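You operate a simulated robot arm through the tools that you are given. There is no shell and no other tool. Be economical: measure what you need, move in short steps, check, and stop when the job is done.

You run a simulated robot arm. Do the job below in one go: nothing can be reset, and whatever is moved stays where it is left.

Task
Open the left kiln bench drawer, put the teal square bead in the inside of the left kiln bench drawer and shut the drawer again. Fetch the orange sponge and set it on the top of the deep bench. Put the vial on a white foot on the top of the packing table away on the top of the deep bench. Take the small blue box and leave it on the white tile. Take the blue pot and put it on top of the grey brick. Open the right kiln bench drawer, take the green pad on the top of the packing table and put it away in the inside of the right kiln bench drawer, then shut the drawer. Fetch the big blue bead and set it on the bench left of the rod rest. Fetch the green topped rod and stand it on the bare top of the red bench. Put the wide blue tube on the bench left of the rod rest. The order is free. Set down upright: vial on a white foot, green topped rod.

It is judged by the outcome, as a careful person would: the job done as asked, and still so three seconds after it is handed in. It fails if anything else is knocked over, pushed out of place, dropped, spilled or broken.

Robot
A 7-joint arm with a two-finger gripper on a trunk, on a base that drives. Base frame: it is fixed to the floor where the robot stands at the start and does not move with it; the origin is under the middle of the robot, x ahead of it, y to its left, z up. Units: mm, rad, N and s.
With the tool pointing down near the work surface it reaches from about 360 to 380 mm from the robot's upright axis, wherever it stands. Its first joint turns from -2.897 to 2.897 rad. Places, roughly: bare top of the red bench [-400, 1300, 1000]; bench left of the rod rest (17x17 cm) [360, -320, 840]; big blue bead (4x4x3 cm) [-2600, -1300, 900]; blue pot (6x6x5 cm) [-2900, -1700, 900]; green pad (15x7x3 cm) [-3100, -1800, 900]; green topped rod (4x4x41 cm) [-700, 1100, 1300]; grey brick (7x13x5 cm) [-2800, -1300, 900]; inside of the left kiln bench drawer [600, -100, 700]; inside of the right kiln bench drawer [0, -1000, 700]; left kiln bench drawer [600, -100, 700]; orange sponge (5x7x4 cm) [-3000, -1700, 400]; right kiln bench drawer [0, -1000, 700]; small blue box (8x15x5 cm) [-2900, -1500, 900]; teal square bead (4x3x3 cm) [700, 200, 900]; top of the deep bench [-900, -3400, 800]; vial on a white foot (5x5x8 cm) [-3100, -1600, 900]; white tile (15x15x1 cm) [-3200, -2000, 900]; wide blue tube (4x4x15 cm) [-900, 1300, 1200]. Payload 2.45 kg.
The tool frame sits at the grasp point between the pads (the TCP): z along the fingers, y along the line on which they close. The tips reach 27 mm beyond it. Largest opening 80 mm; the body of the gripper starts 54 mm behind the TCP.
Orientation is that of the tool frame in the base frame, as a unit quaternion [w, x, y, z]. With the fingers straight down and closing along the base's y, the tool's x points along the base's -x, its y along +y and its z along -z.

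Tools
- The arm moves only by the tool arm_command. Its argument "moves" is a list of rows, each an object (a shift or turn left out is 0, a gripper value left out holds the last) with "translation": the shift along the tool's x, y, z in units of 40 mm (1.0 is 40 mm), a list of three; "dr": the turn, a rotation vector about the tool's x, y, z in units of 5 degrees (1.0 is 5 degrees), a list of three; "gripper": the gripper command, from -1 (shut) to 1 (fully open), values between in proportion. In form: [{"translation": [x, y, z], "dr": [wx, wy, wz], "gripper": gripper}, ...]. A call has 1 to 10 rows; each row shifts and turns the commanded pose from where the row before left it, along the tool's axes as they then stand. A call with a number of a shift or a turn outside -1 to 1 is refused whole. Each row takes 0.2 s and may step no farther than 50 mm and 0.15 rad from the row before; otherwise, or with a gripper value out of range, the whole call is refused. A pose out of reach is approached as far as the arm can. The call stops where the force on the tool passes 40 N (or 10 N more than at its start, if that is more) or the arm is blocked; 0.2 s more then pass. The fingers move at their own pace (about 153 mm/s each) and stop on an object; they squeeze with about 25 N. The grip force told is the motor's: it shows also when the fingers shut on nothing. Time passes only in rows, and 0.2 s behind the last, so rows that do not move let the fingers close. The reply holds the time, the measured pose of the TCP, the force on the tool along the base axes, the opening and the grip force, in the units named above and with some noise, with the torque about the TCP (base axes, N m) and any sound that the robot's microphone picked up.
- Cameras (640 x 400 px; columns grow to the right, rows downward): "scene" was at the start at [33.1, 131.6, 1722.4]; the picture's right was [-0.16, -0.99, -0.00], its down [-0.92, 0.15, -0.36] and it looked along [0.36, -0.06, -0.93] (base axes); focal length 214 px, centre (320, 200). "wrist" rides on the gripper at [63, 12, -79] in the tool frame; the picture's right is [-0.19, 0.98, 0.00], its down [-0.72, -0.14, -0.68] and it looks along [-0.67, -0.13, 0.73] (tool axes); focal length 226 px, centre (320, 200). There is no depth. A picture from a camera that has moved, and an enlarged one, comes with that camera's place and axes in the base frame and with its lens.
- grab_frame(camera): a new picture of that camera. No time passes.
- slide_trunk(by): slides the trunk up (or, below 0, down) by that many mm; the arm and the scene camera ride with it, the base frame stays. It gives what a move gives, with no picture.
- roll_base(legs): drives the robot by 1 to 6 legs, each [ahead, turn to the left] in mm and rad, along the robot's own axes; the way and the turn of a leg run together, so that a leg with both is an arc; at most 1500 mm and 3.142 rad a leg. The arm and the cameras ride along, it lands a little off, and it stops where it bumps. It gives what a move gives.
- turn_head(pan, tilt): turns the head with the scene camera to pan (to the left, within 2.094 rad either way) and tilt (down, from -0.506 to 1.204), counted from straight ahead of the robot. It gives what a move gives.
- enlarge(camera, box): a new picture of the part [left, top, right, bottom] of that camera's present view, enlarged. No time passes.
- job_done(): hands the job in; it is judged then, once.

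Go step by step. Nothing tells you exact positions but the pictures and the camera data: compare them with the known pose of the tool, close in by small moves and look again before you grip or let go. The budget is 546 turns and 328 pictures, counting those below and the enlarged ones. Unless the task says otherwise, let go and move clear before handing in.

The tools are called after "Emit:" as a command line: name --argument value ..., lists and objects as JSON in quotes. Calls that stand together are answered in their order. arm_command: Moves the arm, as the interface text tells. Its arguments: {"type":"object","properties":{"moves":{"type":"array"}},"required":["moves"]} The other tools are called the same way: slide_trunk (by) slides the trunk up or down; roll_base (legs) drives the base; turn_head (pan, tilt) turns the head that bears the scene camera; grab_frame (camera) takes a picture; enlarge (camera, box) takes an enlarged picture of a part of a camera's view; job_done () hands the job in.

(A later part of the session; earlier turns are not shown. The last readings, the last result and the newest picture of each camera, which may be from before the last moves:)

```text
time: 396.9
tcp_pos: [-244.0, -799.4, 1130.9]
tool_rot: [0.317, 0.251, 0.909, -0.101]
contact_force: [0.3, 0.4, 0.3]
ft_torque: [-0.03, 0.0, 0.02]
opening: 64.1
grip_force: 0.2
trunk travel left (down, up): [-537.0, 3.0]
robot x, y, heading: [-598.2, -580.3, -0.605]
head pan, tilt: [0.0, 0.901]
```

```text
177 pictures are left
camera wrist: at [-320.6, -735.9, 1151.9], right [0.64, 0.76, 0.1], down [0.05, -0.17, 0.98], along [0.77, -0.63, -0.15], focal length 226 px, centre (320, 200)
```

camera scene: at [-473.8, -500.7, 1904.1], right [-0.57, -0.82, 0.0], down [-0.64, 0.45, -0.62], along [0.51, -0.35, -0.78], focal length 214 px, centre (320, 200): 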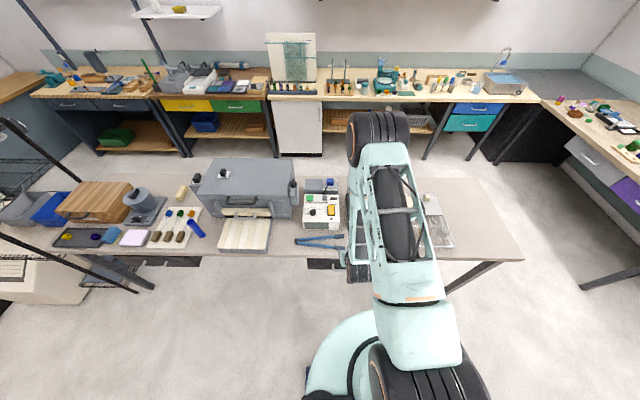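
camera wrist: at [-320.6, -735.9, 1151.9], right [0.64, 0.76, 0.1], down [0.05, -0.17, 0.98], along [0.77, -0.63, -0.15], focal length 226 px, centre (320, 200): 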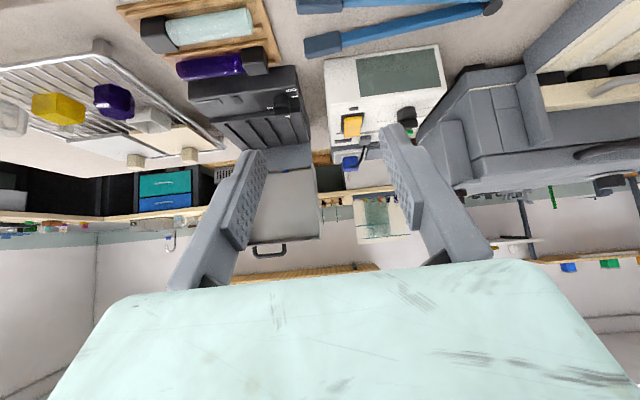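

Emit:
slide_trunk --by -260

Emit:
arm_command --moves '[{"translation": [0, 0, 0], "gripper": -1}, {"translation": [0, 0, 0]}]'

Emit:
grab_frame --camera "wrist"

```text
time: 399.5
tcp_pos: [-244.3, -797.9, 870.4]
tool_rot: [0.317, 0.251, 0.909, -0.099]
contact_force: [0.2, 0.5, 0.2]
ft_torque: [-0.01, 0.01, 0.0]
opening: 63.7
grip_force: 0.0
trunk travel left (down, up): [-277.0, 263.0]
robot x, y, heading: [-597.3, -583.3, -0.613]
head pan, tilt: [0.0, 0.901]
```

```text
time: 400.1
tcp_pos: [-243.2, -799.3, 871.5]
tool_rot: [0.317, 0.251, 0.909, -0.1]
contact_force: [0.5, -0.9, -0.2]
ft_torque: [-0.03, 0.0, -0.01]
opening: 0.0
grip_force: 24.6
trunk travel left (down, up): [-277.0, 263.0]
robot x, y, heading: [-597.4, -581.8, -0.606]
head pan, tilt: [0.0, 0.901]
```

```text
176 pictures are left
camera wrist: at [-320.7, -735.9, 891.9], right [0.64, 0.76, 0.1], down [0.05, -0.17, 0.98], along [0.77, -0.63, -0.15], focal length 226 px, centre (320, 200)
```

wrist: 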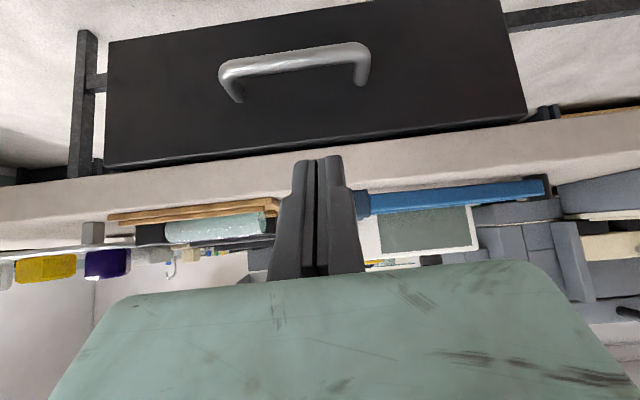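

Emit:
arm_command --moves '[{"dr": [0, 1, 0]}, {"dr": [0, 0.3, 0]}, {"dr": [0.63, 0, 1.0]}, {"translation": [0.13, -0.167, 0.77]}, {"translation": [0.13, -0.167, 0.77]}, {"translation": [0.13, -0.167, 0.77]}]'

Emit:
grab_frame --camera "wrist"

```text
time: 401.5
tcp_pos: [-228.6, -838.3, 785.1]
tool_rot: [0.261, 0.304, 0.911, -0.1]
contact_force: [0.7, -1.0, 0.1]
ft_torque: [-0.04, -0.02, 0.03]
opening: 0.0
grip_force: 24.9
trunk travel left (down, up): [-277.0, 263.0]
robot x, y, heading: [-599.2, -585.9, -0.61]
head pan, tilt: [0.0, 0.901]
```

```text
175 pictures are left
camera wrist: at [-296.3, -770.0, 817.5], right [0.73, 0.68, 0.08], down [0.12, -0.24, 0.96], along [0.68, -0.69, -0.26], focal length 226 px, centre (320, 200)
```

wrist: 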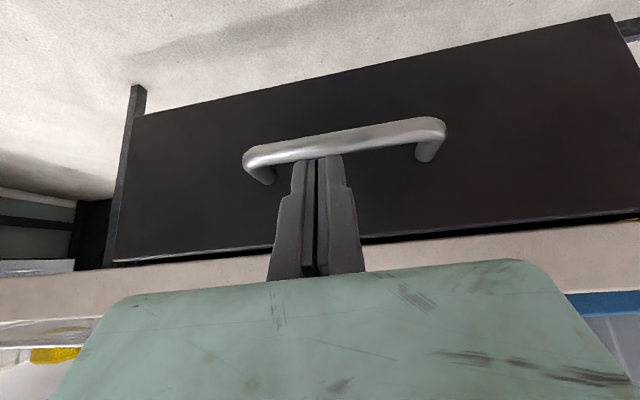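

Emit:
arm_command --moves '[{"translation": [-0.59, 0, 0.375]}, {"translation": [-0.59, 0, 0.375]}, {"translation": [0.2, 0, 0.31]}, {"translation": [0.2, 0, 0.31]}, {"translation": [0.05, 0, 0.08]}]'

Emit:
grab_frame --camera "wrist"

```text
time: 402.7
tcp_pos: [-187.4, -870.2, 751.7]
tool_rot: [0.259, 0.304, 0.911, -0.1]
contact_force: [-20.9, 15.4, 3.8]
ft_torque: [0.08, 0.16, 0.06]
opening: 6.2
grip_force: 29.6
trunk travel left (down, up): [-277.0, 263.0]
robot x, y, heading: [-600.8, -584.4, -0.608]
head pan, tilt: [0.0, 0.901]
```

```text
174 pictures are left
camera wrist: at [-254.8, -802.4, 783.3], right [0.73, 0.68, 0.08], down [0.12, -0.24, 0.96], along [0.68, -0.69, -0.26], focal length 226 px, centre (320, 200)
```

wrist: 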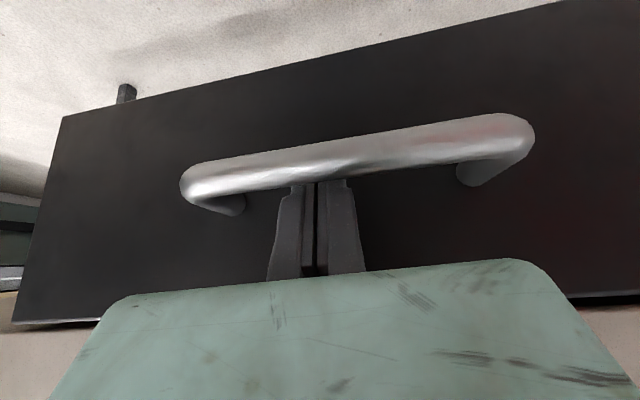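

Hooked behind the right drawer's bar. Pull gently.

Emit:
arm_command --moves '[{"translation": [0.105, 0, -0.067]}, {"translation": [0.105, 0, -0.067]}, {"translation": [0.105, 0, -0.067]}, {"translation": [0.105, 0, -0.067]}, {"translation": [0.105, 0, -0.067]}, {"translation": [0.105, 0, -0.067]}, {"translation": [0.105, 0, -0.067]}, {"translation": [0.105, 0, -0.067]}, {"translation": [0.105, 0, -0.067]}, {"translation": [0.105, 0, -0.067]}]'

Emit:
roll_base --legs '[[-15, 0], [-15, 0], [-15, 0], [-15, 0], [-15, 0], [-15, 0]]'

Emit:
grab_frame --camera "wrist"

```text
time: 404.9
tcp_pos: [-224.0, -841.6, 752.0]
tool_rot: [0.261, 0.304, 0.911, -0.1]
contact_force: [0.3, 0.1, 2.0]
ft_torque: [0.0, 0.02, 0.02]
opening: 0.0
grip_force: 29.8
trunk travel left (down, up): [-277.0, 263.0]
robot x, y, heading: [-595.5, -586.0, -0.608]
head pan, tilt: [0.0, 0.901]
```

```text
time: 407.5
tcp_pos: [-298.2, -791.4, 752.1]
tool_rot: [0.262, 0.304, 0.91, -0.099]
contact_force: [0.4, 0.4, 0.0]
ft_torque: [0.01, 0.0, 0.01]
opening: 0.0
grip_force: 29.5
trunk travel left (down, up): [-277.0, 263.0]
robot x, y, heading: [-671.4, -532.9, -0.609]
head pan, tilt: [0.0, 0.901]
```

```text
173 pictures are left
camera wrist: at [-365.8, -722.3, 784.2], right [0.73, 0.68, 0.08], down [0.12, -0.24, 0.96], along [0.68, -0.69, -0.26], focal length 226 px, centre (320, 200)
```

wrist: 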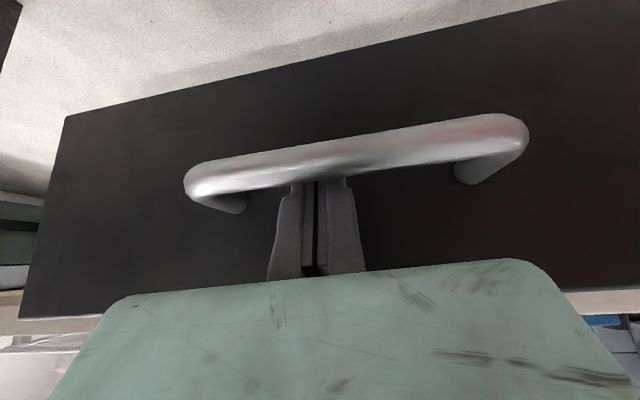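

Emit:
roll_base --legs '[[-15, 0], [-15, 0], [-15, 0], [-15, 0], [-15, 0], [-15, 0]]'

Emit:
arm_command --moves '[{"translation": [-0.13, 0, 0.08]}, {"translation": [-0.27, 0, -0.42]}, {"translation": [-0.27, 0, -0.42]}, {"translation": [-0.27, 0, -0.42]}]'

Emit:
slide_trunk --by 250

Emit:
grab_frame --camera "scene"

Emit:
grab_frame --camera "wrist"

```text
time: 410.2
tcp_pos: [-372.0, -739.3, 752.3]
tool_rot: [0.261, 0.303, 0.911, -0.099]
contact_force: [0.8, 0.1, -0.4]
ft_torque: [0.0, -0.05, 0.01]
opening: 0.1
grip_force: 30.6
trunk travel left (down, up): [-277.0, 263.0]
robot x, y, heading: [-746.4, -482.8, -0.609]
head pan, tilt: [0.0, 0.901]
```

```text
time: 411.2
tcp_pos: [-365.7, -742.4, 812.0]
tool_rot: [0.261, 0.305, 0.91, -0.101]
contact_force: [0.1, -0.2, -0.4]
ft_torque: [-0.02, 0.03, -0.01]
opening: 0.1
grip_force: 29.9
trunk travel left (down, up): [-277.0, 263.0]
robot x, y, heading: [-749.3, -481.3, -0.61]
head pan, tilt: [0.0, 0.901]
```

```text
time: 413.7
tcp_pos: [-364.9, -743.5, 1061.2]
tool_rot: [0.262, 0.304, 0.911, -0.099]
contact_force: [0.3, -0.6, -0.2]
ft_torque: [0.03, 0.03, -0.02]
opening: 0.2
grip_force: 30.2
trunk travel left (down, up): [-527.0, 13.0]
robot x, y, heading: [-743.1, -484.4, -0.61]
head pan, tilt: [0.0, 0.901]
```

```text
172 pictures are left
camera scene: at [-621.6, -398.2, 1894.0], right [-0.57, -0.82, 0.0], down [-0.64, 0.45, -0.62], along [0.51, -0.35, -0.78], focal length 214 px, centre (320, 200)
```

scene: 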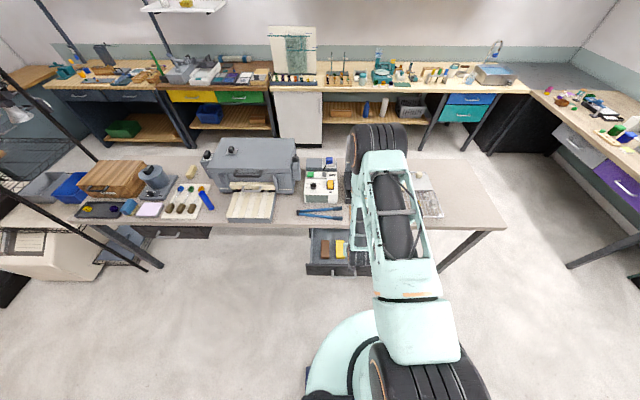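

```text
171 pictures are left
camera wrist: at [-433.3, -673.8, 1093.4], right [0.73, 0.68, 0.08], down [0.12, -0.24, 0.96], along [0.68, -0.69, -0.26], focal length 226 px, centre (320, 200)
```

wrist: 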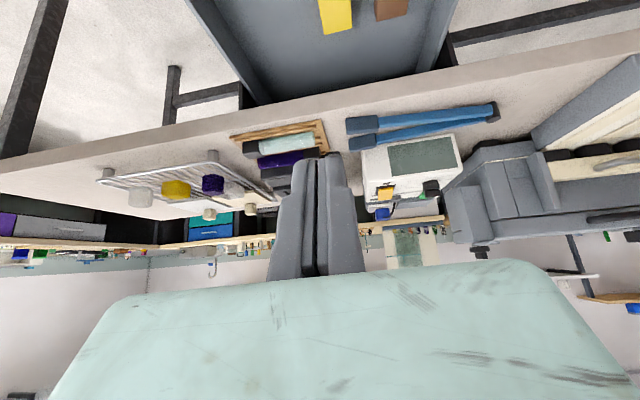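

The right drawer is open ~220 mm. Now to the packing table: turn and drive toward it.

Emit:
roll_base --legs '[[0, -2.27], [900, 0]]'

Emit:
turn_head --pan 0.5 --tilt 0.5

Emit:
grab_frame --camera "scene"

```text
time: 424.0
tcp_pos: [-2048.7, -851.6, 1061.6]
tool_rot: [0.021, 0.954, 0.114, -0.277]
contact_force: [-0.2, -0.2, 0.6]
ft_torque: [-0.04, 0.03, -0.02]
opening: 0.1
grip_force: 29.8
trunk travel left (down, up): [-527.0, 13.0]
robot x, y, heading: [-1604.4, -722.7, -2.867]
head pan, tilt: [0.0, 0.901]
```

```text
time: 424.9
tcp_pos: [-2047.5, -850.9, 1061.6]
tool_rot: [0.021, 0.953, 0.114, -0.279]
contact_force: [-0.4, -0.4, -1.0]
ft_torque: [0.02, 0.02, 0.0]
opening: 0.3
grip_force: 29.7
trunk travel left (down, up): [-527.0, 13.0]
robot x, y, heading: [-1601.9, -723.8, -2.865]
head pan, tilt: [0.499, 0.499]
```

```text
170 pictures are left
camera scene: at [-1616.5, -916.6, 1927.9], right [-0.7, 0.71, 0.0], down [0.34, 0.34, -0.88], along [-0.63, -0.61, -0.48], focal length 214 px, centre (320, 200)
```

scene: 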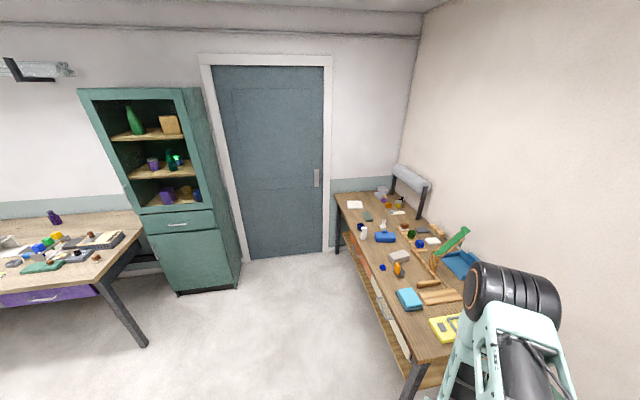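

Emit:
enlarge --camera "scene" --box '[320, 170, 480, 330]'

```text
2.50 times, centred on (400, 250) of scene
camera zoom: at [-1616.5, -916.6, 1927.9], right [-0.7, 0.71, 0.0], down [0.34, 0.34, -0.88], along [-0.63, -0.61, -0.48], focal length 536 px, centre (120, 75)
```

zoom: 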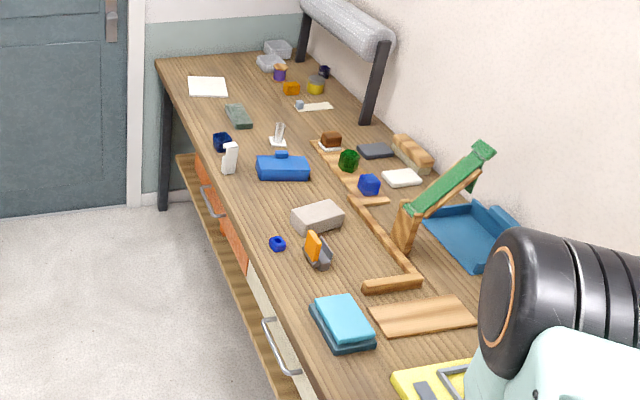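

I've identified the packing-table objects and its edge line. I'll drive to a station about 330 mm before the edge, facing it.

Emit:
roll_base --legs '[[0, 0.645], [1420, 0]]'

Emit:
roll_base --legs '[[0, -1.533]]'

Emit:
turn_head --pan 0 --tilt 0.8

Emit:
grab_frame --camera "scene"

Emit:
grab_frame --camera "wrist"

```text
time: 433.7
tcp_pos: [-2754.7, -2210.3, 1062.8]
tool_rot: [0.107, 0.871, 0.405, -0.257]
contact_force: [0.4, 0.3, -0.1]
ft_torque: [0.05, 0.0, -0.01]
opening: 0.0
grip_force: 29.7
trunk travel left (down, up): [-527.0, 13.0]
robot x, y, heading: [-2474.0, -1842.5, -2.23]
head pan, tilt: [0.499, 0.499]
```

```text
time: 438.0
tcp_pos: [-2845.7, -1573.9, 1062.0]
tool_rot: [-0.103, 0.906, -0.317, -0.259]
contact_force: [0.5, 0.0, -0.1]
ft_torque: [-0.01, 0.01, -0.05]
opening: 0.0
grip_force: 29.8
trunk travel left (down, up): [-527.0, 13.0]
robot x, y, heading: [-2472.2, -1845.5, 2.51]
head pan, tilt: [0.499, 0.499]
```

```text
time: 438.9
tcp_pos: [-2845.0, -1575.3, 1061.7]
tool_rot: [-0.103, 0.906, -0.317, -0.26]
contact_force: [1.6, 0.0, 0.1]
ft_torque: [0.05, 0.01, 0.0]
opening: 0.2
grip_force: 29.8
trunk travel left (down, up): [-527.0, 13.0]
robot x, y, heading: [-2475.0, -1844.7, 2.509]
head pan, tilt: [0.0, 0.799]
```

```text
168 pictures are left
camera scene: at [-2607.8, -1921.7, 1902.1], right [0.59, 0.81, 0.0], down [0.58, -0.42, -0.7], along [-0.56, 0.41, -0.72], focal length 214 px, centre (320, 200)
```

scene: 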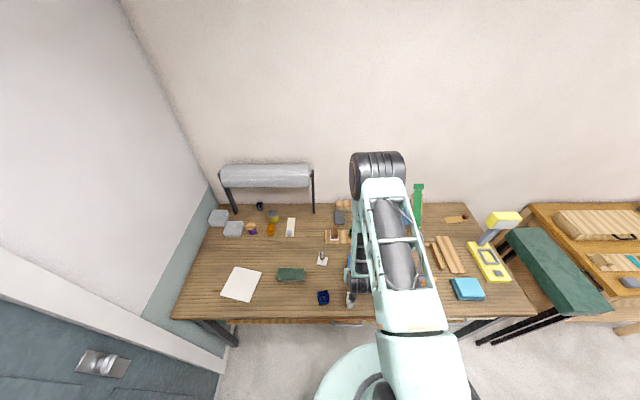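

```text
167 pictures are left
camera wrist: at [-2777.9, -1645.4, 1093.6], right [-0.74, -0.66, 0.08], down [-0.11, 0.24, 0.96], along [-0.66, 0.71, -0.26], focal length 226 px, centre (320, 200)
```

wrist: 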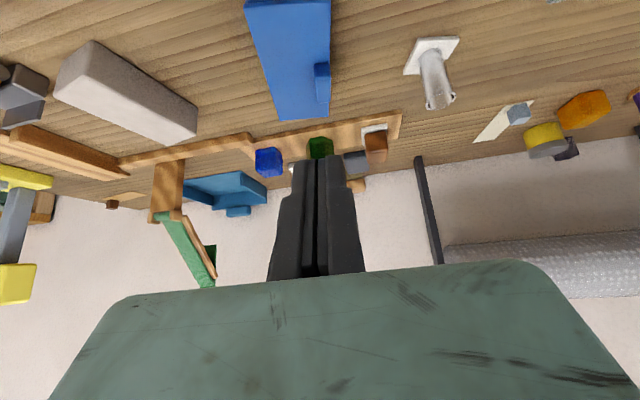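

Emit:
arm_command --moves '[{"dr": [0, 1, 0], "gripper": 1}, {"dr": [0, 1, 0]}, {"dr": [0, 1, 0]}, {"dr": [0, 1, 0]}, {"dr": [0, 1, 0]}, {"dr": [0, 1, 0]}, {"dr": [0, 0.55, 0]}]'

Emit:
grab_frame --camera "wrist"

```text
time: 440.5
tcp_pos: [-2844.2, -1573.7, 1061.9]
tool_rot: [-0.009, 0.943, -0.332, 0.007]
contact_force: [0.2, 0.1, 0.2]
ft_torque: [-0.01, 0.01, 0.02]
opening: 79.8
grip_force: 0.1
trunk travel left (down, up): [-527.0, 13.0]
robot x, y, heading: [-2472.4, -1847.2, 2.508]
head pan, tilt: [0.0, 0.799]
```

```text
166 pictures are left
camera wrist: at [-2804.2, -1625.2, 1140.5], right [-0.77, -0.64, -0.02], down [-0.48, 0.55, 0.68], along [-0.42, 0.53, -0.73], focal length 226 px, centre (320, 200)
```

wrist: 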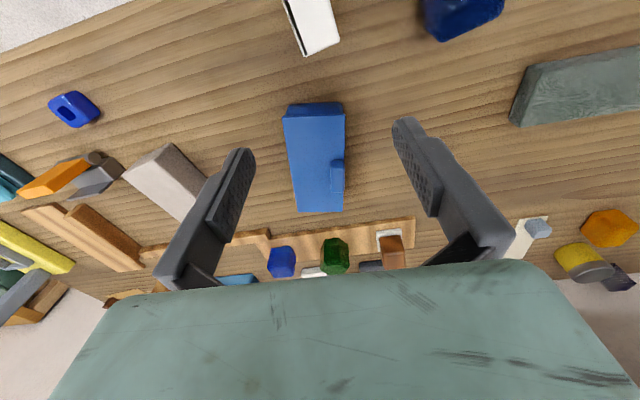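

Now the pot: move above it at about (-2894,-1693).

Emit:
arm_command --moves '[{"translation": [0.22, 0.775, 0.3]}, {"translation": [0.22, 0.775, 0.3]}, {"translation": [0.22, 0.775, 0.5]}, {"translation": [0.22, 0.775, 0.5]}]'

Emit:
grab_frame --camera "wrist"

```text
time: 441.5
tcp_pos: [-2897.0, -1692.4, 993.6]
tool_rot: [-0.01, 0.943, -0.333, 0.007]
contact_force: [-0.3, -0.6, 0.3]
ft_torque: [0.06, -0.02, 0.03]
opening: 79.9
grip_force: 0.1
trunk travel left (down, up): [-527.0, 13.0]
robot x, y, heading: [-2473.0, -1844.0, 2.51]
head pan, tilt: [0.0, 0.799]
```

```text
165 pictures are left
camera wrist: at [-2855.0, -1743.7, 1072.8], right [-0.77, -0.64, -0.02], down [-0.48, 0.55, 0.68], along [-0.42, 0.53, -0.73], focal length 226 px, centre (320, 200)
```

wrist: 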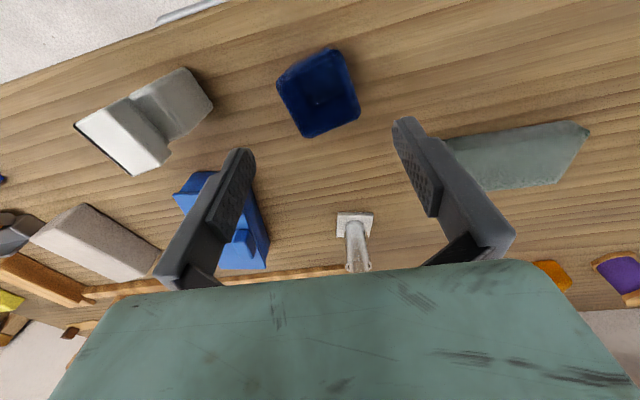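

Emit:
arm_command --moves '[{"dr": [0, 0, -1]}, {"dr": [0, 0, -1]}, {"dr": [0, 0, -0.4]}, {"translation": [0, 0, 0.75]}, {"translation": [0, 0, 0.75]}]'

Emit:
grab_frame --camera "wrist"

```text
time: 442.7
tcp_pos: [-2893.5, -1691.4, 933.8]
tool_rot: [-0.009, 0.972, -0.233, 0.007]
contact_force: [0.6, 0.0, 0.1]
ft_torque: [0.02, 0.01, 0.02]
opening: 80.1
grip_force: 0.1
trunk travel left (down, up): [-527.0, 13.0]
robot x, y, heading: [-2473.3, -1843.2, 2.51]
head pan, tilt: [0.0, 0.799]
```

```text
164 pictures are left
camera wrist: at [-2843.9, -1732.5, 1012.8], right [-0.62, -0.79, -0.02], down [-0.59, 0.44, 0.68], along [-0.52, 0.43, -0.74], focal length 226 px, centre (320, 200)
```

wrist: 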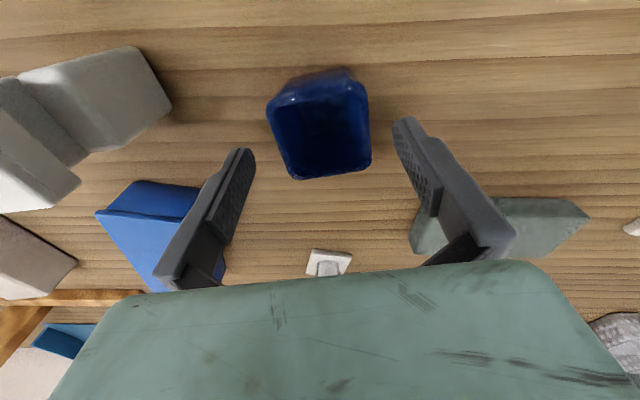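

Emit:
arm_command --moves '[{"translation": [0, 0, 0.7]}, {"translation": [0, 0, 0.7]}, {"gripper": -1}, {"gripper": -1}, {"gripper": -1}]'

Emit:
grab_frame --camera "wrist"

```text
time: 443.4
tcp_pos: [-2896.6, -1696.3, 885.6]
tool_rot: [-0.005, 0.973, -0.231, 0.007]
contact_force: [2.4, -3.0, 8.6]
ft_torque: [-0.19, 0.2, 0.1]
opening: 51.2
grip_force: 25.2
trunk travel left (down, up): [-527.0, 13.0]
robot x, y, heading: [-2472.2, -1848.0, 2.509]
head pan, tilt: [0.0, 0.799]
stopped in row 3: the force on the tool passed its limit at 55 N (the readings are from after the stop); the commanded pose is now the measured one
```

```text
163 pictures are left
camera wrist: at [-2845.5, -1736.4, 964.0], right [-0.61, -0.79, -0.01], down [-0.59, 0.44, 0.68], along [-0.53, 0.42, -0.74], focal length 226 px, centre (320, 200)
```

wrist: 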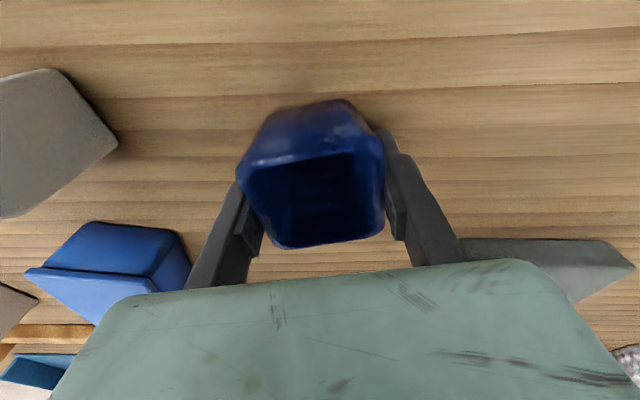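

Emit:
arm_command --moves '[{"gripper": -1}, {"translation": [0, 0, -0.5]}, {"translation": [0, 0, -0.5]}, {"translation": [0, 0, -1]}]'

Emit:
grab_frame --camera "wrist"

```text
time: 444.4
tcp_pos: [-2895.2, -1696.2, 965.3]
tool_rot: [-0.005, 0.973, -0.231, 0.007]
contact_force: [0.9, -0.5, -0.8]
ft_torque: [0.03, 0.03, 0.05]
opening: 50.9
grip_force: 24.6
trunk travel left (down, up): [-527.0, 13.0]
robot x, y, heading: [-2471.0, -1845.8, 2.507]
head pan, tilt: [0.0, 0.799]
```

```text
162 pictures are left
camera wrist: at [-2845.5, -1736.9, 1044.9], right [-0.61, -0.79, -0.01], down [-0.59, 0.44, 0.68], along [-0.53, 0.42, -0.74], focal length 226 px, centre (320, 200)
```

wrist: 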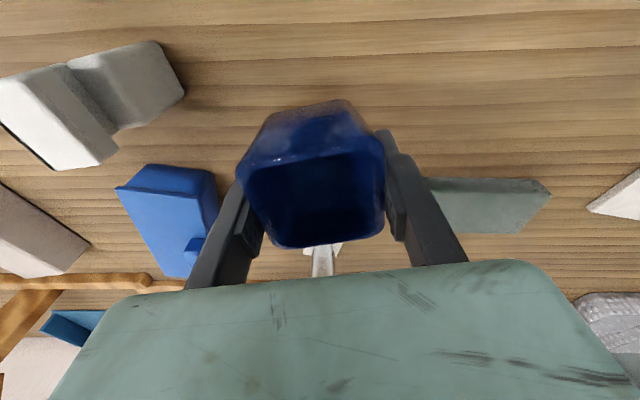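

Emit:
arm_command --moves '[{"translation": [0, 0, -1]}, {"translation": [0, -0.5, -1]}, {"translation": [-0.2, -1, 0]}, {"translation": [-0.2, -1, 0]}, {"translation": [-0.2, -1, 0]}, {"translation": [-0.2, -1, 0]}, {"translation": [-0.2, -1, 0]}, {"translation": [-0.2, -1, 0]}, {"translation": [-0.2, -1, 0]}]'

Emit:
grab_frame --camera "wrist"

Emit:
grab_frame --camera "scene"

```text
time: 446.4
tcp_pos: [-2812.7, -1401.0, 1048.0]
tool_rot: [-0.005, 0.973, -0.231, 0.006]
contact_force: [0.1, 0.6, -1.3]
ft_torque: [-0.01, 0.01, 0.01]
opening: 51.1
grip_force: 25.3
trunk travel left (down, up): [-527.0, 13.0]
robot x, y, heading: [-2476.2, -1846.9, 2.512]
head pan, tilt: [0.0, 0.799]
```

```text
161 pictures are left
camera wrist: at [-2762.4, -1442.1, 1126.8], right [-0.61, -0.79, -0.01], down [-0.59, 0.45, 0.68], along [-0.53, 0.42, -0.74], focal length 226 px, centre (320, 200)
```

wrist: 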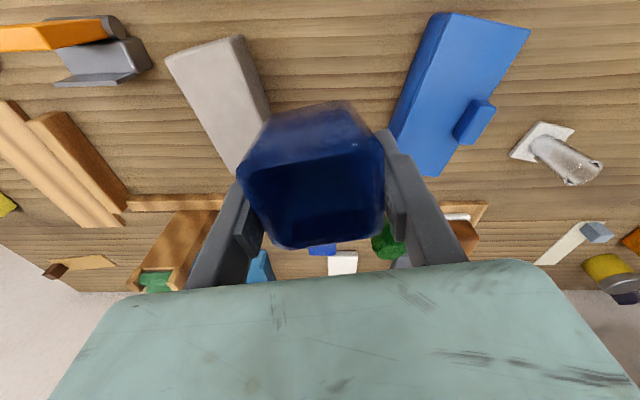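

```text
160 pictures are left
camera scene: at [-2606.6, -1919.8, 1902.2], right [0.59, 0.81, 0.0], down [0.58, -0.43, -0.7], along [-0.56, 0.41, -0.72], focal length 214 px, centre (320, 200)
```

scene: 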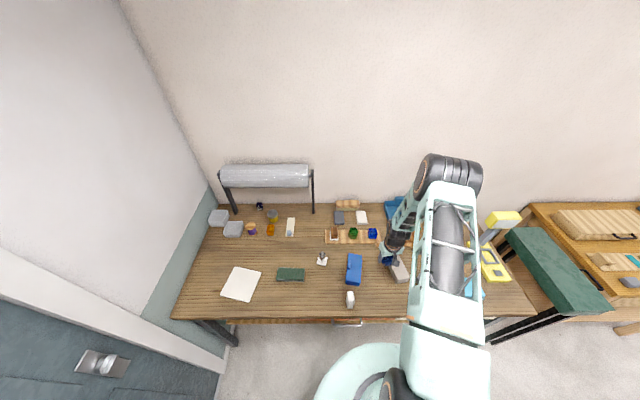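

Emit:
arm_command --moves '[{"translation": [-0.117, -0.78, 0]}, {"translation": [-0.117, -0.78, 0]}, {"translation": [-0.117, -0.78, 0]}, {"translation": [0, 0, 0.7]}, {"translation": [0, 0, 0.7]}]'

Emit:
grab_frame --camera "wrist"

```text
time: 447.6
tcp_pos: [-2782.5, -1311.9, 991.1]
tool_rot: [-0.005, 0.973, -0.232, 0.006]
contact_force: [-0.5, 0.8, -0.7]
ft_torque: [-0.02, 0.01, 0.02]
opening: 50.7
grip_force: 25.2
trunk travel left (down, up): [-527.0, 13.0]
robot x, y, heading: [-2474.0, -1845.7, 2.507]
head pan, tilt: [0.0, 0.799]
```

```text
159 pictures are left
camera wrist: at [-2731.8, -1352.5, 1070.6], right [-0.61, -0.79, -0.01], down [-0.59, 0.45, 0.68], along [-0.53, 0.42, -0.74], focal length 226 px, centre (320, 200)
```

wrist: 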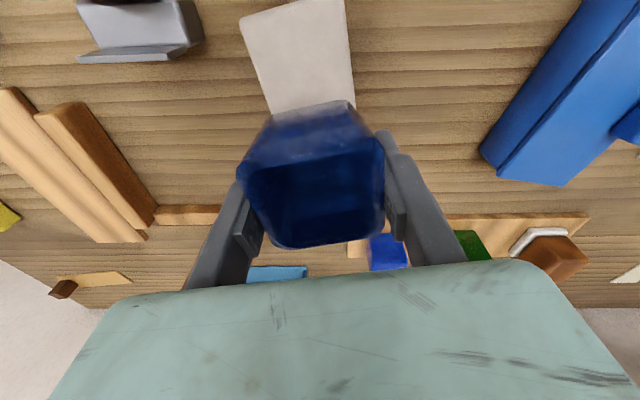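

Emit:
arm_command --moves '[{"translation": [-0.12, -0.14, 0.5]}, {"translation": [0, 0, 0.5]}, {"translation": [0, 0, 0.15]}]'

Emit:
arm_command --moves '[{"translation": [0, 0, 0.06]}, {"translation": [0, 0, 0.06]}, {"translation": [0, 0, 0.06]}]'

Emit:
grab_frame --camera "wrist"

```text
time: 448.4
tcp_pos: [-2784.1, -1305.6, 946.4]
tool_rot: [-0.005, 0.973, -0.231, 0.007]
contact_force: [0.3, 0.4, -1.7]
ft_torque: [-0.03, 0.01, 0.01]
opening: 50.9
grip_force: 25.2
trunk travel left (down, up): [-527.0, 13.0]
robot x, y, heading: [-2476.2, -1847.6, 2.505]
head pan, tilt: [0.0, 0.799]
```

```text
time: 449.1
tcp_pos: [-2784.0, -1304.8, 938.4]
tool_rot: [-0.005, 0.973, -0.231, 0.005]
contact_force: [0.5, -0.1, -0.8]
ft_torque: [0.0, 0.01, 0.0]
opening: 51.0
grip_force: 25.2
trunk travel left (down, up): [-527.0, 13.0]
robot x, y, heading: [-2476.0, -1843.8, 2.509]
head pan, tilt: [0.0, 0.799]
```

```text
158 pictures are left
camera wrist: at [-2733.4, -1345.5, 1018.3], right [-0.61, -0.79, -0.01], down [-0.59, 0.44, 0.68], along [-0.53, 0.42, -0.74], focal length 226 px, centre (320, 200)
```

wrist: 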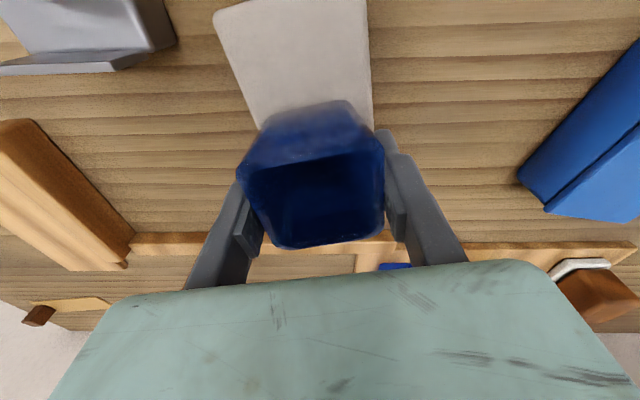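

Emit:
arm_command --moves '[{"translation": [0, 0, 0.05]}, {"translation": [0, 0, 0.05]}]'

Emit:
arm_command --moves '[{"translation": [0, 0, 0.05]}, {"translation": [0, 0, 0.05]}]'

Emit:
arm_command --moves '[{"translation": [0, 0, 0.05]}, {"translation": [0, 0, 0.05]}]'

```text
time: 449.8
tcp_pos: [-2784.7, -1306.5, 935.1]
tool_rot: [-0.005, 0.973, -0.231, 0.007]
contact_force: [1.0, -0.6, -0.7]
ft_torque: [-0.02, 0.01, 0.01]
opening: 50.9
grip_force: 25.0
trunk travel left (down, up): [-527.0, 13.0]
robot x, y, heading: [-2474.5, -1841.3, 2.504]
head pan, tilt: [0.0, 0.799]
```

```text
time: 450.4
tcp_pos: [-2783.7, -1304.0, 933.2]
tool_rot: [-0.005, 0.973, -0.232, 0.006]
contact_force: [1.9, 4.6, 11.6]
ft_torque: [-0.16, -0.01, 0.05]
opening: 51.3
grip_force: 25.3
trunk travel left (down, up): [-527.0, 13.0]
robot x, y, heading: [-2476.8, -1846.7, 2.507]
head pan, tilt: [0.0, 0.799]
```

```text
time: 450.9
tcp_pos: [-2783.9, -1305.1, 931.2]
tool_rot: [-0.006, 0.973, -0.231, 0.005]
contact_force: [1.7, 1.3, 28.7]
ft_torque: [-0.52, 0.17, 0.06]
opening: 50.8
grip_force: 25.0
trunk travel left (down, up): [-527.0, 13.0]
robot x, y, heading: [-2472.5, -1851.2, 2.506]
head pan, tilt: [0.0, 0.799]
```

Touching the brick at ~934. Ease up a little and release.

Emit:
arm_command --moves '[{"translation": [0, 0, -0.06]}, {"gripper": 0.6}, {"gripper": 1}, {"translation": [0, 0, -0.5]}, {"translation": [0, 0, -1]}, {"translation": [0, 0, -1]}]'

Emit:
grab_frame --camera "wrist"

```text
time: 452.4
tcp_pos: [-2785.0, -1306.7, 1030.7]
tool_rot: [-0.004, 0.973, -0.231, 0.006]
contact_force: [0.5, -0.4, -0.1]
ft_torque: [0.01, 0.03, 0.04]
opening: 80.0
grip_force: 0.0
trunk travel left (down, up): [-527.0, 13.0]
robot x, y, heading: [-2471.8, -1847.8, 2.51]
head pan, tilt: [0.0, 0.799]
```

```text
157 pictures are left
camera wrist: at [-2734.5, -1347.8, 1108.9], right [-0.61, -0.79, -0.01], down [-0.59, 0.44, 0.68], along [-0.53, 0.42, -0.74], focal length 226 px, centre (320, 200)
```

wrist: 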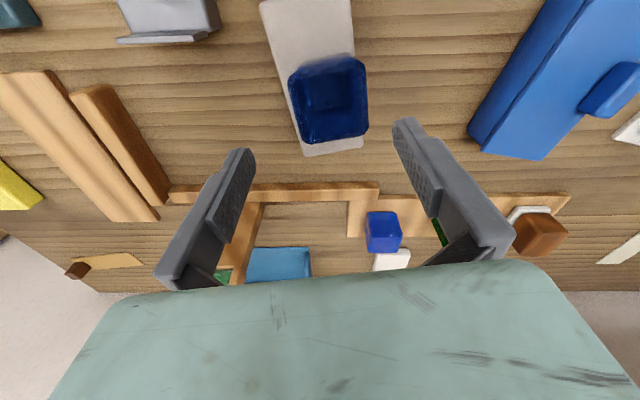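

Pot sits on the brick. Next the small blue box: rotate and move above it.

Emit:
arm_command --moves '[{"dr": [0, 0, 0.88]}, {"dr": [0, 0, 0.88]}, {"dr": [0, 0, 0.88]}, {"dr": [0, 0, 0.88]}, {"dr": [0, 0, 0.88]}]'

Emit:
arm_command --moves '[{"translation": [0.336, 0.87, 0]}, {"translation": [0.336, 0.87, 0]}, {"translation": [0.336, 0.87, 0]}, {"translation": [0.336, 0.87, 0]}, {"translation": [0.336, 0.87, 0]}, {"translation": [0.336, 0.87, 0]}]'

Emit:
grab_frame --camera "wrist"

```text
time: 453.6
tcp_pos: [-2785.6, -1307.8, 1029.2]
tool_rot: [-0.007, 0.911, -0.413, 0.005]
contact_force: [0.6, 0.5, 0.3]
ft_torque: [0.03, 0.01, 0.01]
opening: 79.9
grip_force: 0.0
trunk travel left (down, up): [-527.0, 13.0]
robot x, y, heading: [-2476.0, -1841.1, 2.509]
head pan, tilt: [0.0, 0.799]
```

```text
time: 454.9
tcp_pos: [-2889.6, -1503.8, 1026.9]
tool_rot: [-0.007, 0.911, -0.412, 0.005]
contact_force: [-0.6, -0.3, -1.0]
ft_torque: [0.0, -0.02, -0.02]
opening: 80.0
grip_force: 0.1
trunk travel left (down, up): [-527.0, 13.0]
robot x, y, heading: [-2472.1, -1847.6, 2.51]
head pan, tilt: [0.0, 0.799]
```

```text
156 pictures are left
camera wrist: at [-2857.7, -1561.9, 1105.3], right [-0.86, -0.5, -0.02], down [-0.38, 0.63, 0.68], along [-0.33, 0.6, -0.73], focal length 226 px, centre (320, 200)
```

wrist: 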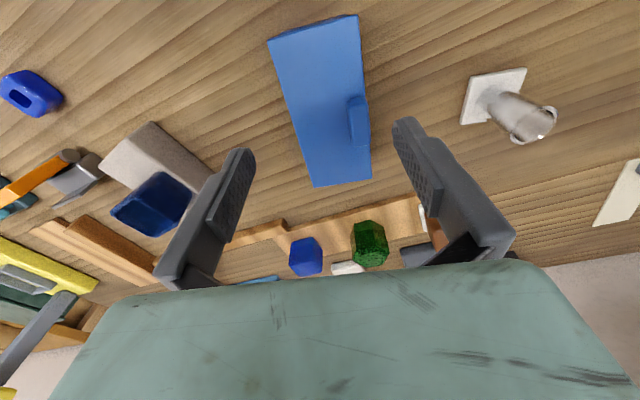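

Emit:
arm_command --moves '[{"translation": [0.09, 0.04, 0.5], "dr": [0, 0, -0.26]}, {"translation": [0, 0, 0.8]}, {"translation": [0, 0, 0.8]}]'

Emit:
grab_frame --camera "wrist"

```text
time: 455.8
tcp_pos: [-2888.0, -1507.6, 940.9]
tool_rot: [-0.006, 0.916, -0.401, 0.005]
contact_force: [0.5, 0.2, -1.2]
ft_torque: [0.01, -0.04, -0.01]
opening: 79.9
grip_force: 0.1
trunk travel left (down, up): [-527.0, 13.0]
robot x, y, heading: [-2472.3, -1847.5, 2.508]
head pan, tilt: [0.0, 0.799]
```

```text
155 pictures are left
camera wrist: at [-2854.2, -1563.5, 1020.3], right [-0.85, -0.52, -0.02], down [-0.39, 0.62, 0.68], along [-0.34, 0.59, -0.73], focal length 226 px, centre (320, 200)
```

wrist: 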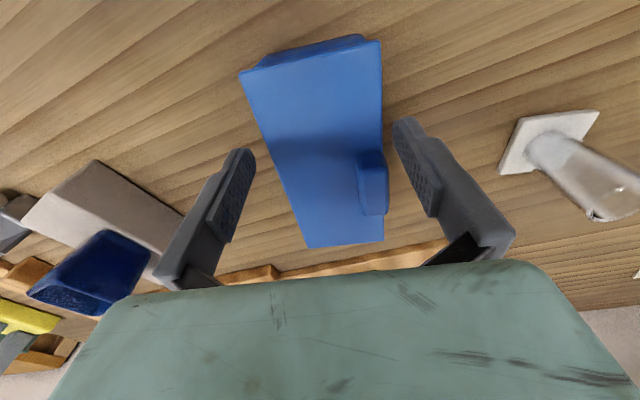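

Emit:
arm_command --moves '[{"translation": [0, 0.04, 0.55]}, {"translation": [0, 0, 0.55]}, {"translation": [0, 0, 0.5]}]'

Emit:
grab_frame --camera "wrist"

```text
time: 456.6
tcp_pos: [-2892.0, -1512.3, 886.0]
tool_rot: [-0.003, 0.916, -0.401, 0.005]
contact_force: [8.0, -7.3, 24.7]
ft_torque: [-0.7, 0.49, 0.21]
opening: 71.3
grip_force: 0.0
trunk travel left (down, up): [-527.0, 13.0]
robot x, y, heading: [-2472.6, -1844.7, 2.512]
head pan, tilt: [0.0, 0.799]
stopped in row 3: the force on the tool passed its limit at 90 N (the readings are from after the stop); the commanded pose is now the measured one
```

```text
154 pictures are left
camera wrist: at [-2857.0, -1567.1, 965.5], right [-0.85, -0.52, -0.01], down [-0.39, 0.62, 0.68], along [-0.35, 0.58, -0.73], focal length 226 px, centre (320, 200)
```

wrist: 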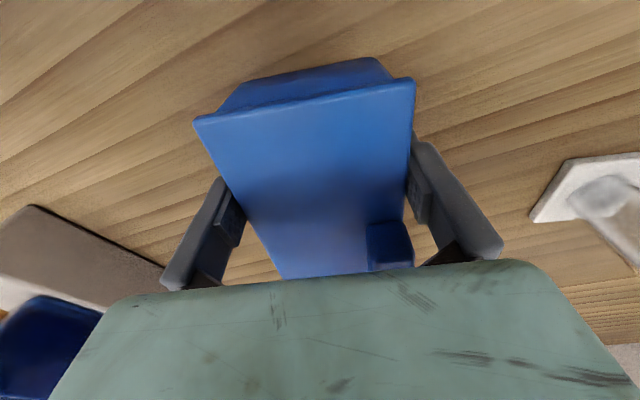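

Emit:
arm_command --moves '[{"gripper": -1}, {"gripper": -1}, {"gripper": -1}]'

Emit:
grab_frame --camera "wrist"

```text
time: 457.4
tcp_pos: [-2892.5, -1511.4, 886.5]
tool_rot: [-0.004, 0.916, -0.402, 0.003]
contact_force: [-0.3, -6.0, 17.7]
ft_torque: [-0.79, 0.34, 0.16]
opening: 69.9
grip_force: 24.8
trunk travel left (down, up): [-527.0, 13.0]
robot x, y, heading: [-2472.7, -1850.3, 2.509]
head pan, tilt: [0.0, 0.799]
```

```text
153 pictures are left
camera wrist: at [-2857.4, -1567.4, 965.0], right [-0.85, -0.52, -0.01], down [-0.39, 0.62, 0.68], along [-0.35, 0.58, -0.73], focal length 226 px, centre (320, 200)
```

wrist: 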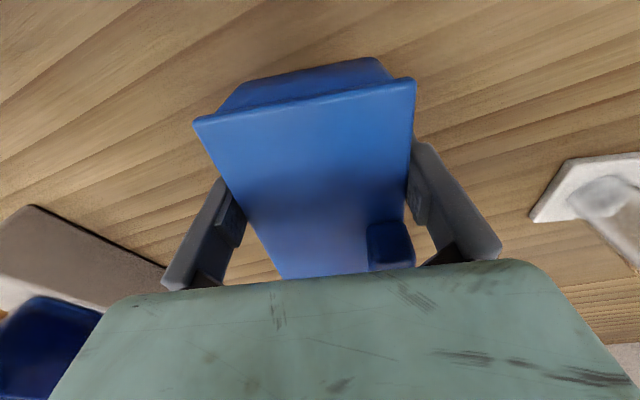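

Emit:
arm_command --moves '[{"translation": [0, 0, -0.3]}, {"translation": [0, 0, -0.5]}, {"translation": [0, 0, -1]}, {"translation": [0, 0, -1]}]'

Emit:
grab_frame --camera "wrist"

```text
time: 458.4
tcp_pos: [-2890.8, -1512.1, 998.1]
tool_rot: [-0.004, 0.916, -0.401, 0.005]
contact_force: [0.3, 0.6, -1.2]
ft_torque: [-0.03, -0.06, -0.01]
opening: 69.9
grip_force: 25.5
trunk travel left (down, up): [-527.0, 13.0]
robot x, y, heading: [-2475.4, -1843.7, 2.511]
head pan, tilt: [0.0, 0.799]
```

```text
152 pictures are left
camera wrist: at [-2857.5, -1568.0, 1076.1], right [-0.85, -0.52, -0.01], down [-0.39, 0.62, 0.68], along [-0.35, 0.58, -0.73], focal length 226 px, centre (320, 200)
```

wrist: 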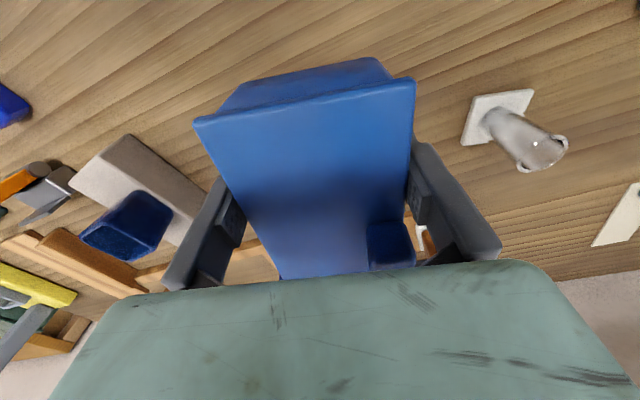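

Box held level. Raise it and shift the base left along the table for the white tile.

Emit:
arm_command --moves '[{"translation": [0, 0, -1]}, {"translation": [0, 0, -0.7]}]'

Emit:
roll_base --legs '[[0, 1.643], [302, 0], [0, -1.643]]'

Emit:
grab_frame --camera "scene"

Emit:
grab_frame --camera "wrist"

```text
time: 458.9
tcp_pos: [-2893.3, -1511.8, 1064.9]
tool_rot: [-0.003, 0.916, -0.401, 0.006]
contact_force: [-0.2, 0.1, -1.9]
ft_torque: [-0.05, -0.03, -0.01]
opening: 70.0
grip_force: 24.8
trunk travel left (down, up): [-527.0, 13.0]
robot x, y, heading: [-2470.6, -1845.4, 2.509]
head pan, tilt: [0.0, 0.799]
```

```text
time: 464.8
tcp_pos: [-2921.1, -2482.6, 1063.0]
tool_rot: [-0.012, 0.922, 0.387, 0.012]
contact_force: [3.1, 3.1, -1.8]
ft_torque: [-0.3, 0.29, 0.07]
opening: 70.1
grip_force: 25.2
trunk travel left (down, up): [-527.0, 13.0]
robot x, y, heading: [-2611.2, -2059.6, -2.157]
head pan, tilt: [0.0, 0.799]
stopped in leg 2: the force on the tool passed its limit at 145 N (the readings are from after the stop); the commanded pose is now the measured one
```

```text
151 pictures are left
camera scene: at [-2532.1, -2183.6, 1902.0], right [-0.83, 0.55, 0.0], down [0.4, 0.6, -0.7], along [-0.39, -0.58, -0.72], focal length 214 px, centre (320, 200)
```

scene: 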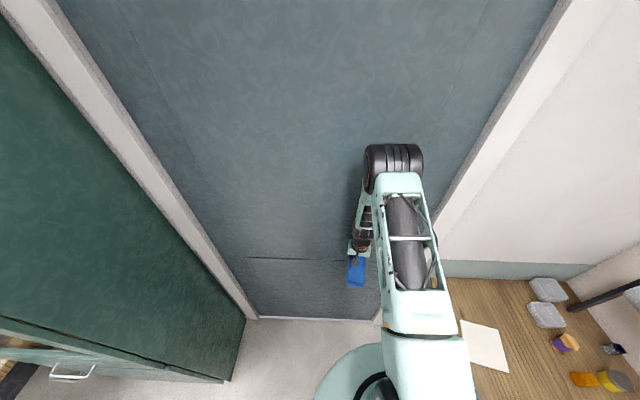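

```text
150 pictures are left
camera wrist: at [-2866.1, -2448.3, 1142.9], right [0.56, -0.82, -0.02], down [-0.61, -0.43, 0.66], along [-0.55, -0.36, -0.75], focal length 226 px, centre (320, 200)
```

wrist: 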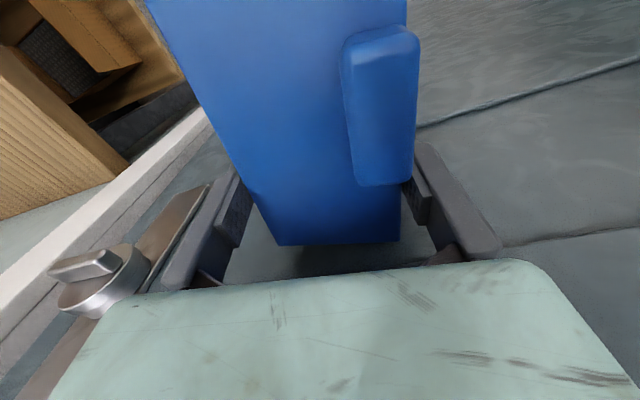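

The box touched the door; it is still held, slid a bit. Reverse slightly and turn back to the table.

Emit:
roll_base --legs '[[-30, 0], [0, -1.6]]'

Emit:
grab_frame --camera "wrist"

Emit:
grab_frame --camera "scene"

```text
time: 469.6
tcp_pos: [-3013.0, -1709.5, 1062.4]
tool_rot: [-0.001, 0.919, -0.393, 0.017]
contact_force: [-0.9, 0.2, -1.7]
ft_torque: [0.05, 0.04, -0.03]
opening: 70.3
grip_force: 24.6
trunk travel left (down, up): [-527.0, 13.0]
robot x, y, heading: [-2597.5, -2030.5, 2.526]
head pan, tilt: [0.0, 0.799]
```

```text
149 pictures are left
camera wrist: at [-2979.9, -1764.0, 1143.1], right [-0.84, -0.54, -0.02], down [-0.41, 0.62, 0.66], along [-0.34, 0.57, -0.75], focal length 226 px, centre (320, 200)
```

wrist: 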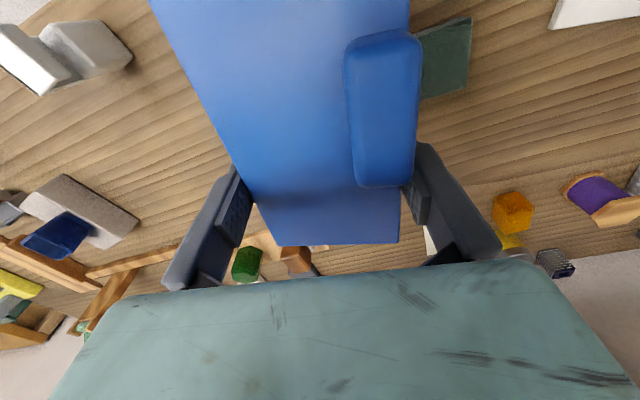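

```text
148 pictures are left
camera scene: at [-2729.9, -2109.1, 1902.1], right [0.58, 0.81, 0.0], down [0.58, -0.42, -0.7], along [-0.57, 0.4, -0.72], focal length 214 px, centre (320, 200)
```

scene: 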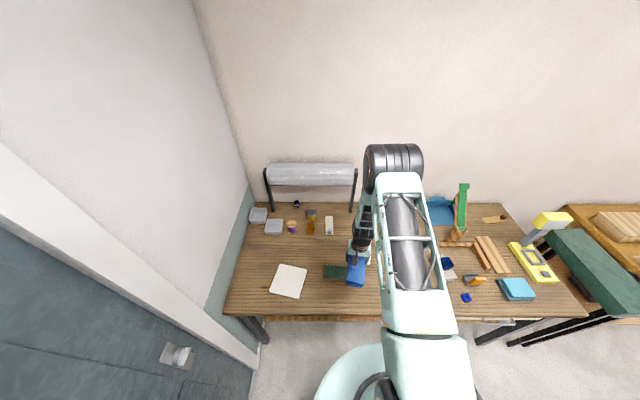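

The box slid: its centre is now ~42 mm robot-side of the grip. Tile centre is about (-3200,-1976), edges aligned with the box. Move there.

Emit:
arm_command --moves '[{"translation": [0.07, 1, 0]}, {"translation": [0.07, 1, 0]}, {"translation": [0.07, 1, 0]}, {"translation": [0.07, 1, 0]}, {"translation": [0.07, 1, 0]}, {"translation": [0.07, 1, 0]}, {"translation": [0.07, 1, 0]}, {"translation": [0.07, 0.97, 0]}]'

Emit:
grab_frame --camera "wrist"

Emit:
enlarge --camera "scene" --box '[220, 200, 400, 330]'

```text
time: 471.4
tcp_pos: [-3227.7, -1947.4, 1057.8]
tool_rot: [-0.002, 0.919, -0.394, 0.016]
contact_force: [-0.1, -0.5, -2.1]
ft_torque: [0.03, 0.02, -0.02]
opening: 69.9
grip_force: 25.3
trunk travel left (down, up): [-527.0, 13.0]
robot x, y, heading: [-2597.2, -2032.5, 2.522]
head pan, tilt: [0.0, 0.799]
```

```text
147 pictures are left
camera wrist: at [-3195.2, -2001.9, 1138.6], right [-0.84, -0.54, -0.02], down [-0.41, 0.62, 0.66], along [-0.34, 0.57, -0.75], focal length 226 px, centre (320, 200)
```

wrist: 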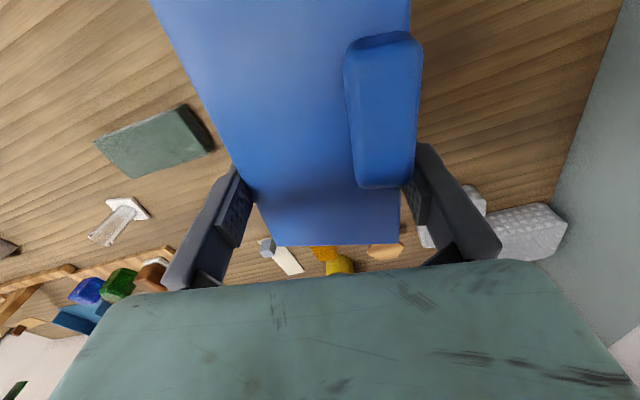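

```text
3.08 times, centred on (310, 265) of scene
camera zoom: at [-2730.9, -2110.6, 1901.9], right [0.58, 0.81, 0.0], down [0.58, -0.42, -0.7], along [-0.57, 0.4, -0.72], focal length 660 px, centre (351, 0)
```

zoom: 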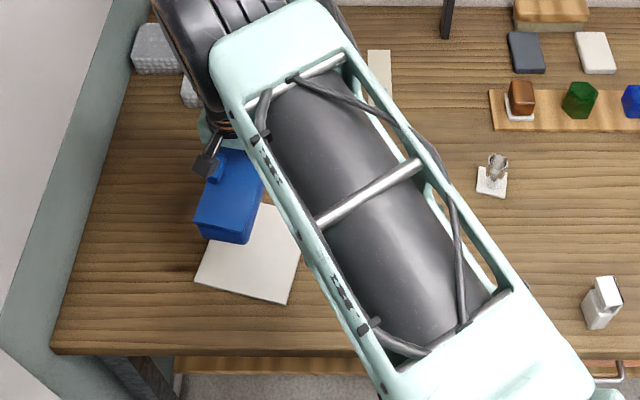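

Emit:
arm_command --moves '[{"translation": [0, -0.2, 0.9]}, {"translation": [0, 0, 0.9]}, {"translation": [0, 0, 0.9]}, {"translation": [0, 0, 0.7]}]'

Emit:
enlarge --camera "scene" --box '[220, 220, 370, 330]'

```text
time: 472.4
tcp_pos: [-3217.8, -1941.9, 922.9]
tool_rot: [0.0, 0.92, -0.392, 0.016]
contact_force: [-0.2, -0.1, -1.3]
ft_torque: [0.04, 0.03, -0.03]
opening: 70.1
grip_force: 24.7
trunk travel left (down, up): [-527.0, 13.0]
robot x, y, heading: [-2597.3, -2030.6, 2.52]
head pan, tilt: [0.0, 0.799]
```

```text
3.64 times, centred on (295, 275) of scene
camera zoom: at [-2730.2, -2109.4, 1902.0], right [0.58, 0.81, 0.0], down [0.58, -0.42, -0.7], along [-0.57, 0.4, -0.72], focal length 780 px, centre (411, -73)
```

zoom: 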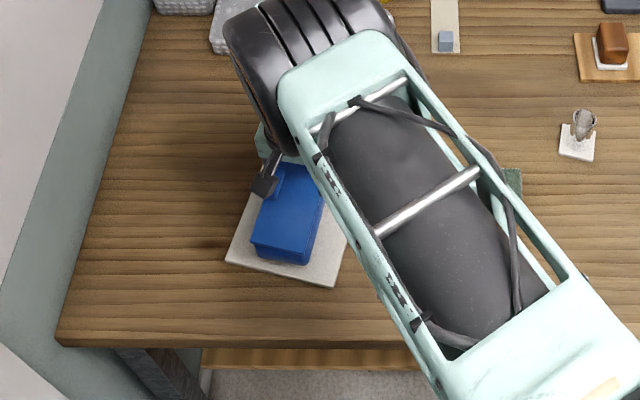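

Emit:
arm_command --moves '[{"translation": [0, 0, 0.25]}, {"translation": [0, 0, 0.1]}, {"translation": [0, 0, 0.08]}]'

Emit:
arm_command --moves '[{"translation": [0, 0, 0.06]}, {"translation": [0, 0, 0.06]}, {"translation": [0, 0, 0.06]}]'

```text
time: 473.2
tcp_pos: [-3217.8, -1941.6, 908.5]
tool_rot: [0.0, 0.919, -0.394, 0.014]
contact_force: [3.9, 0.9, 16.4]
ft_torque: [-0.11, 0.12, 0.04]
opening: 70.7
grip_force: 25.2
trunk travel left (down, up): [-527.0, 13.0]
robot x, y, heading: [-2599.8, -2030.4, 2.525]
head pan, tilt: [0.0, 0.799]
```

```text
time: 474.0
tcp_pos: [-3219.1, -1942.7, 900.3]
tool_rot: [0.0, 0.919, -0.393, 0.015]
contact_force: [0.5, 1.5, 23.4]
ft_torque: [0.02, -0.07, 0.05]
opening: 70.0
grip_force: 25.4
trunk travel left (down, up): [-527.0, 13.0]
robot x, y, heading: [-2599.6, -2034.8, 2.524]
head pan, tilt: [0.0, 0.799]
```

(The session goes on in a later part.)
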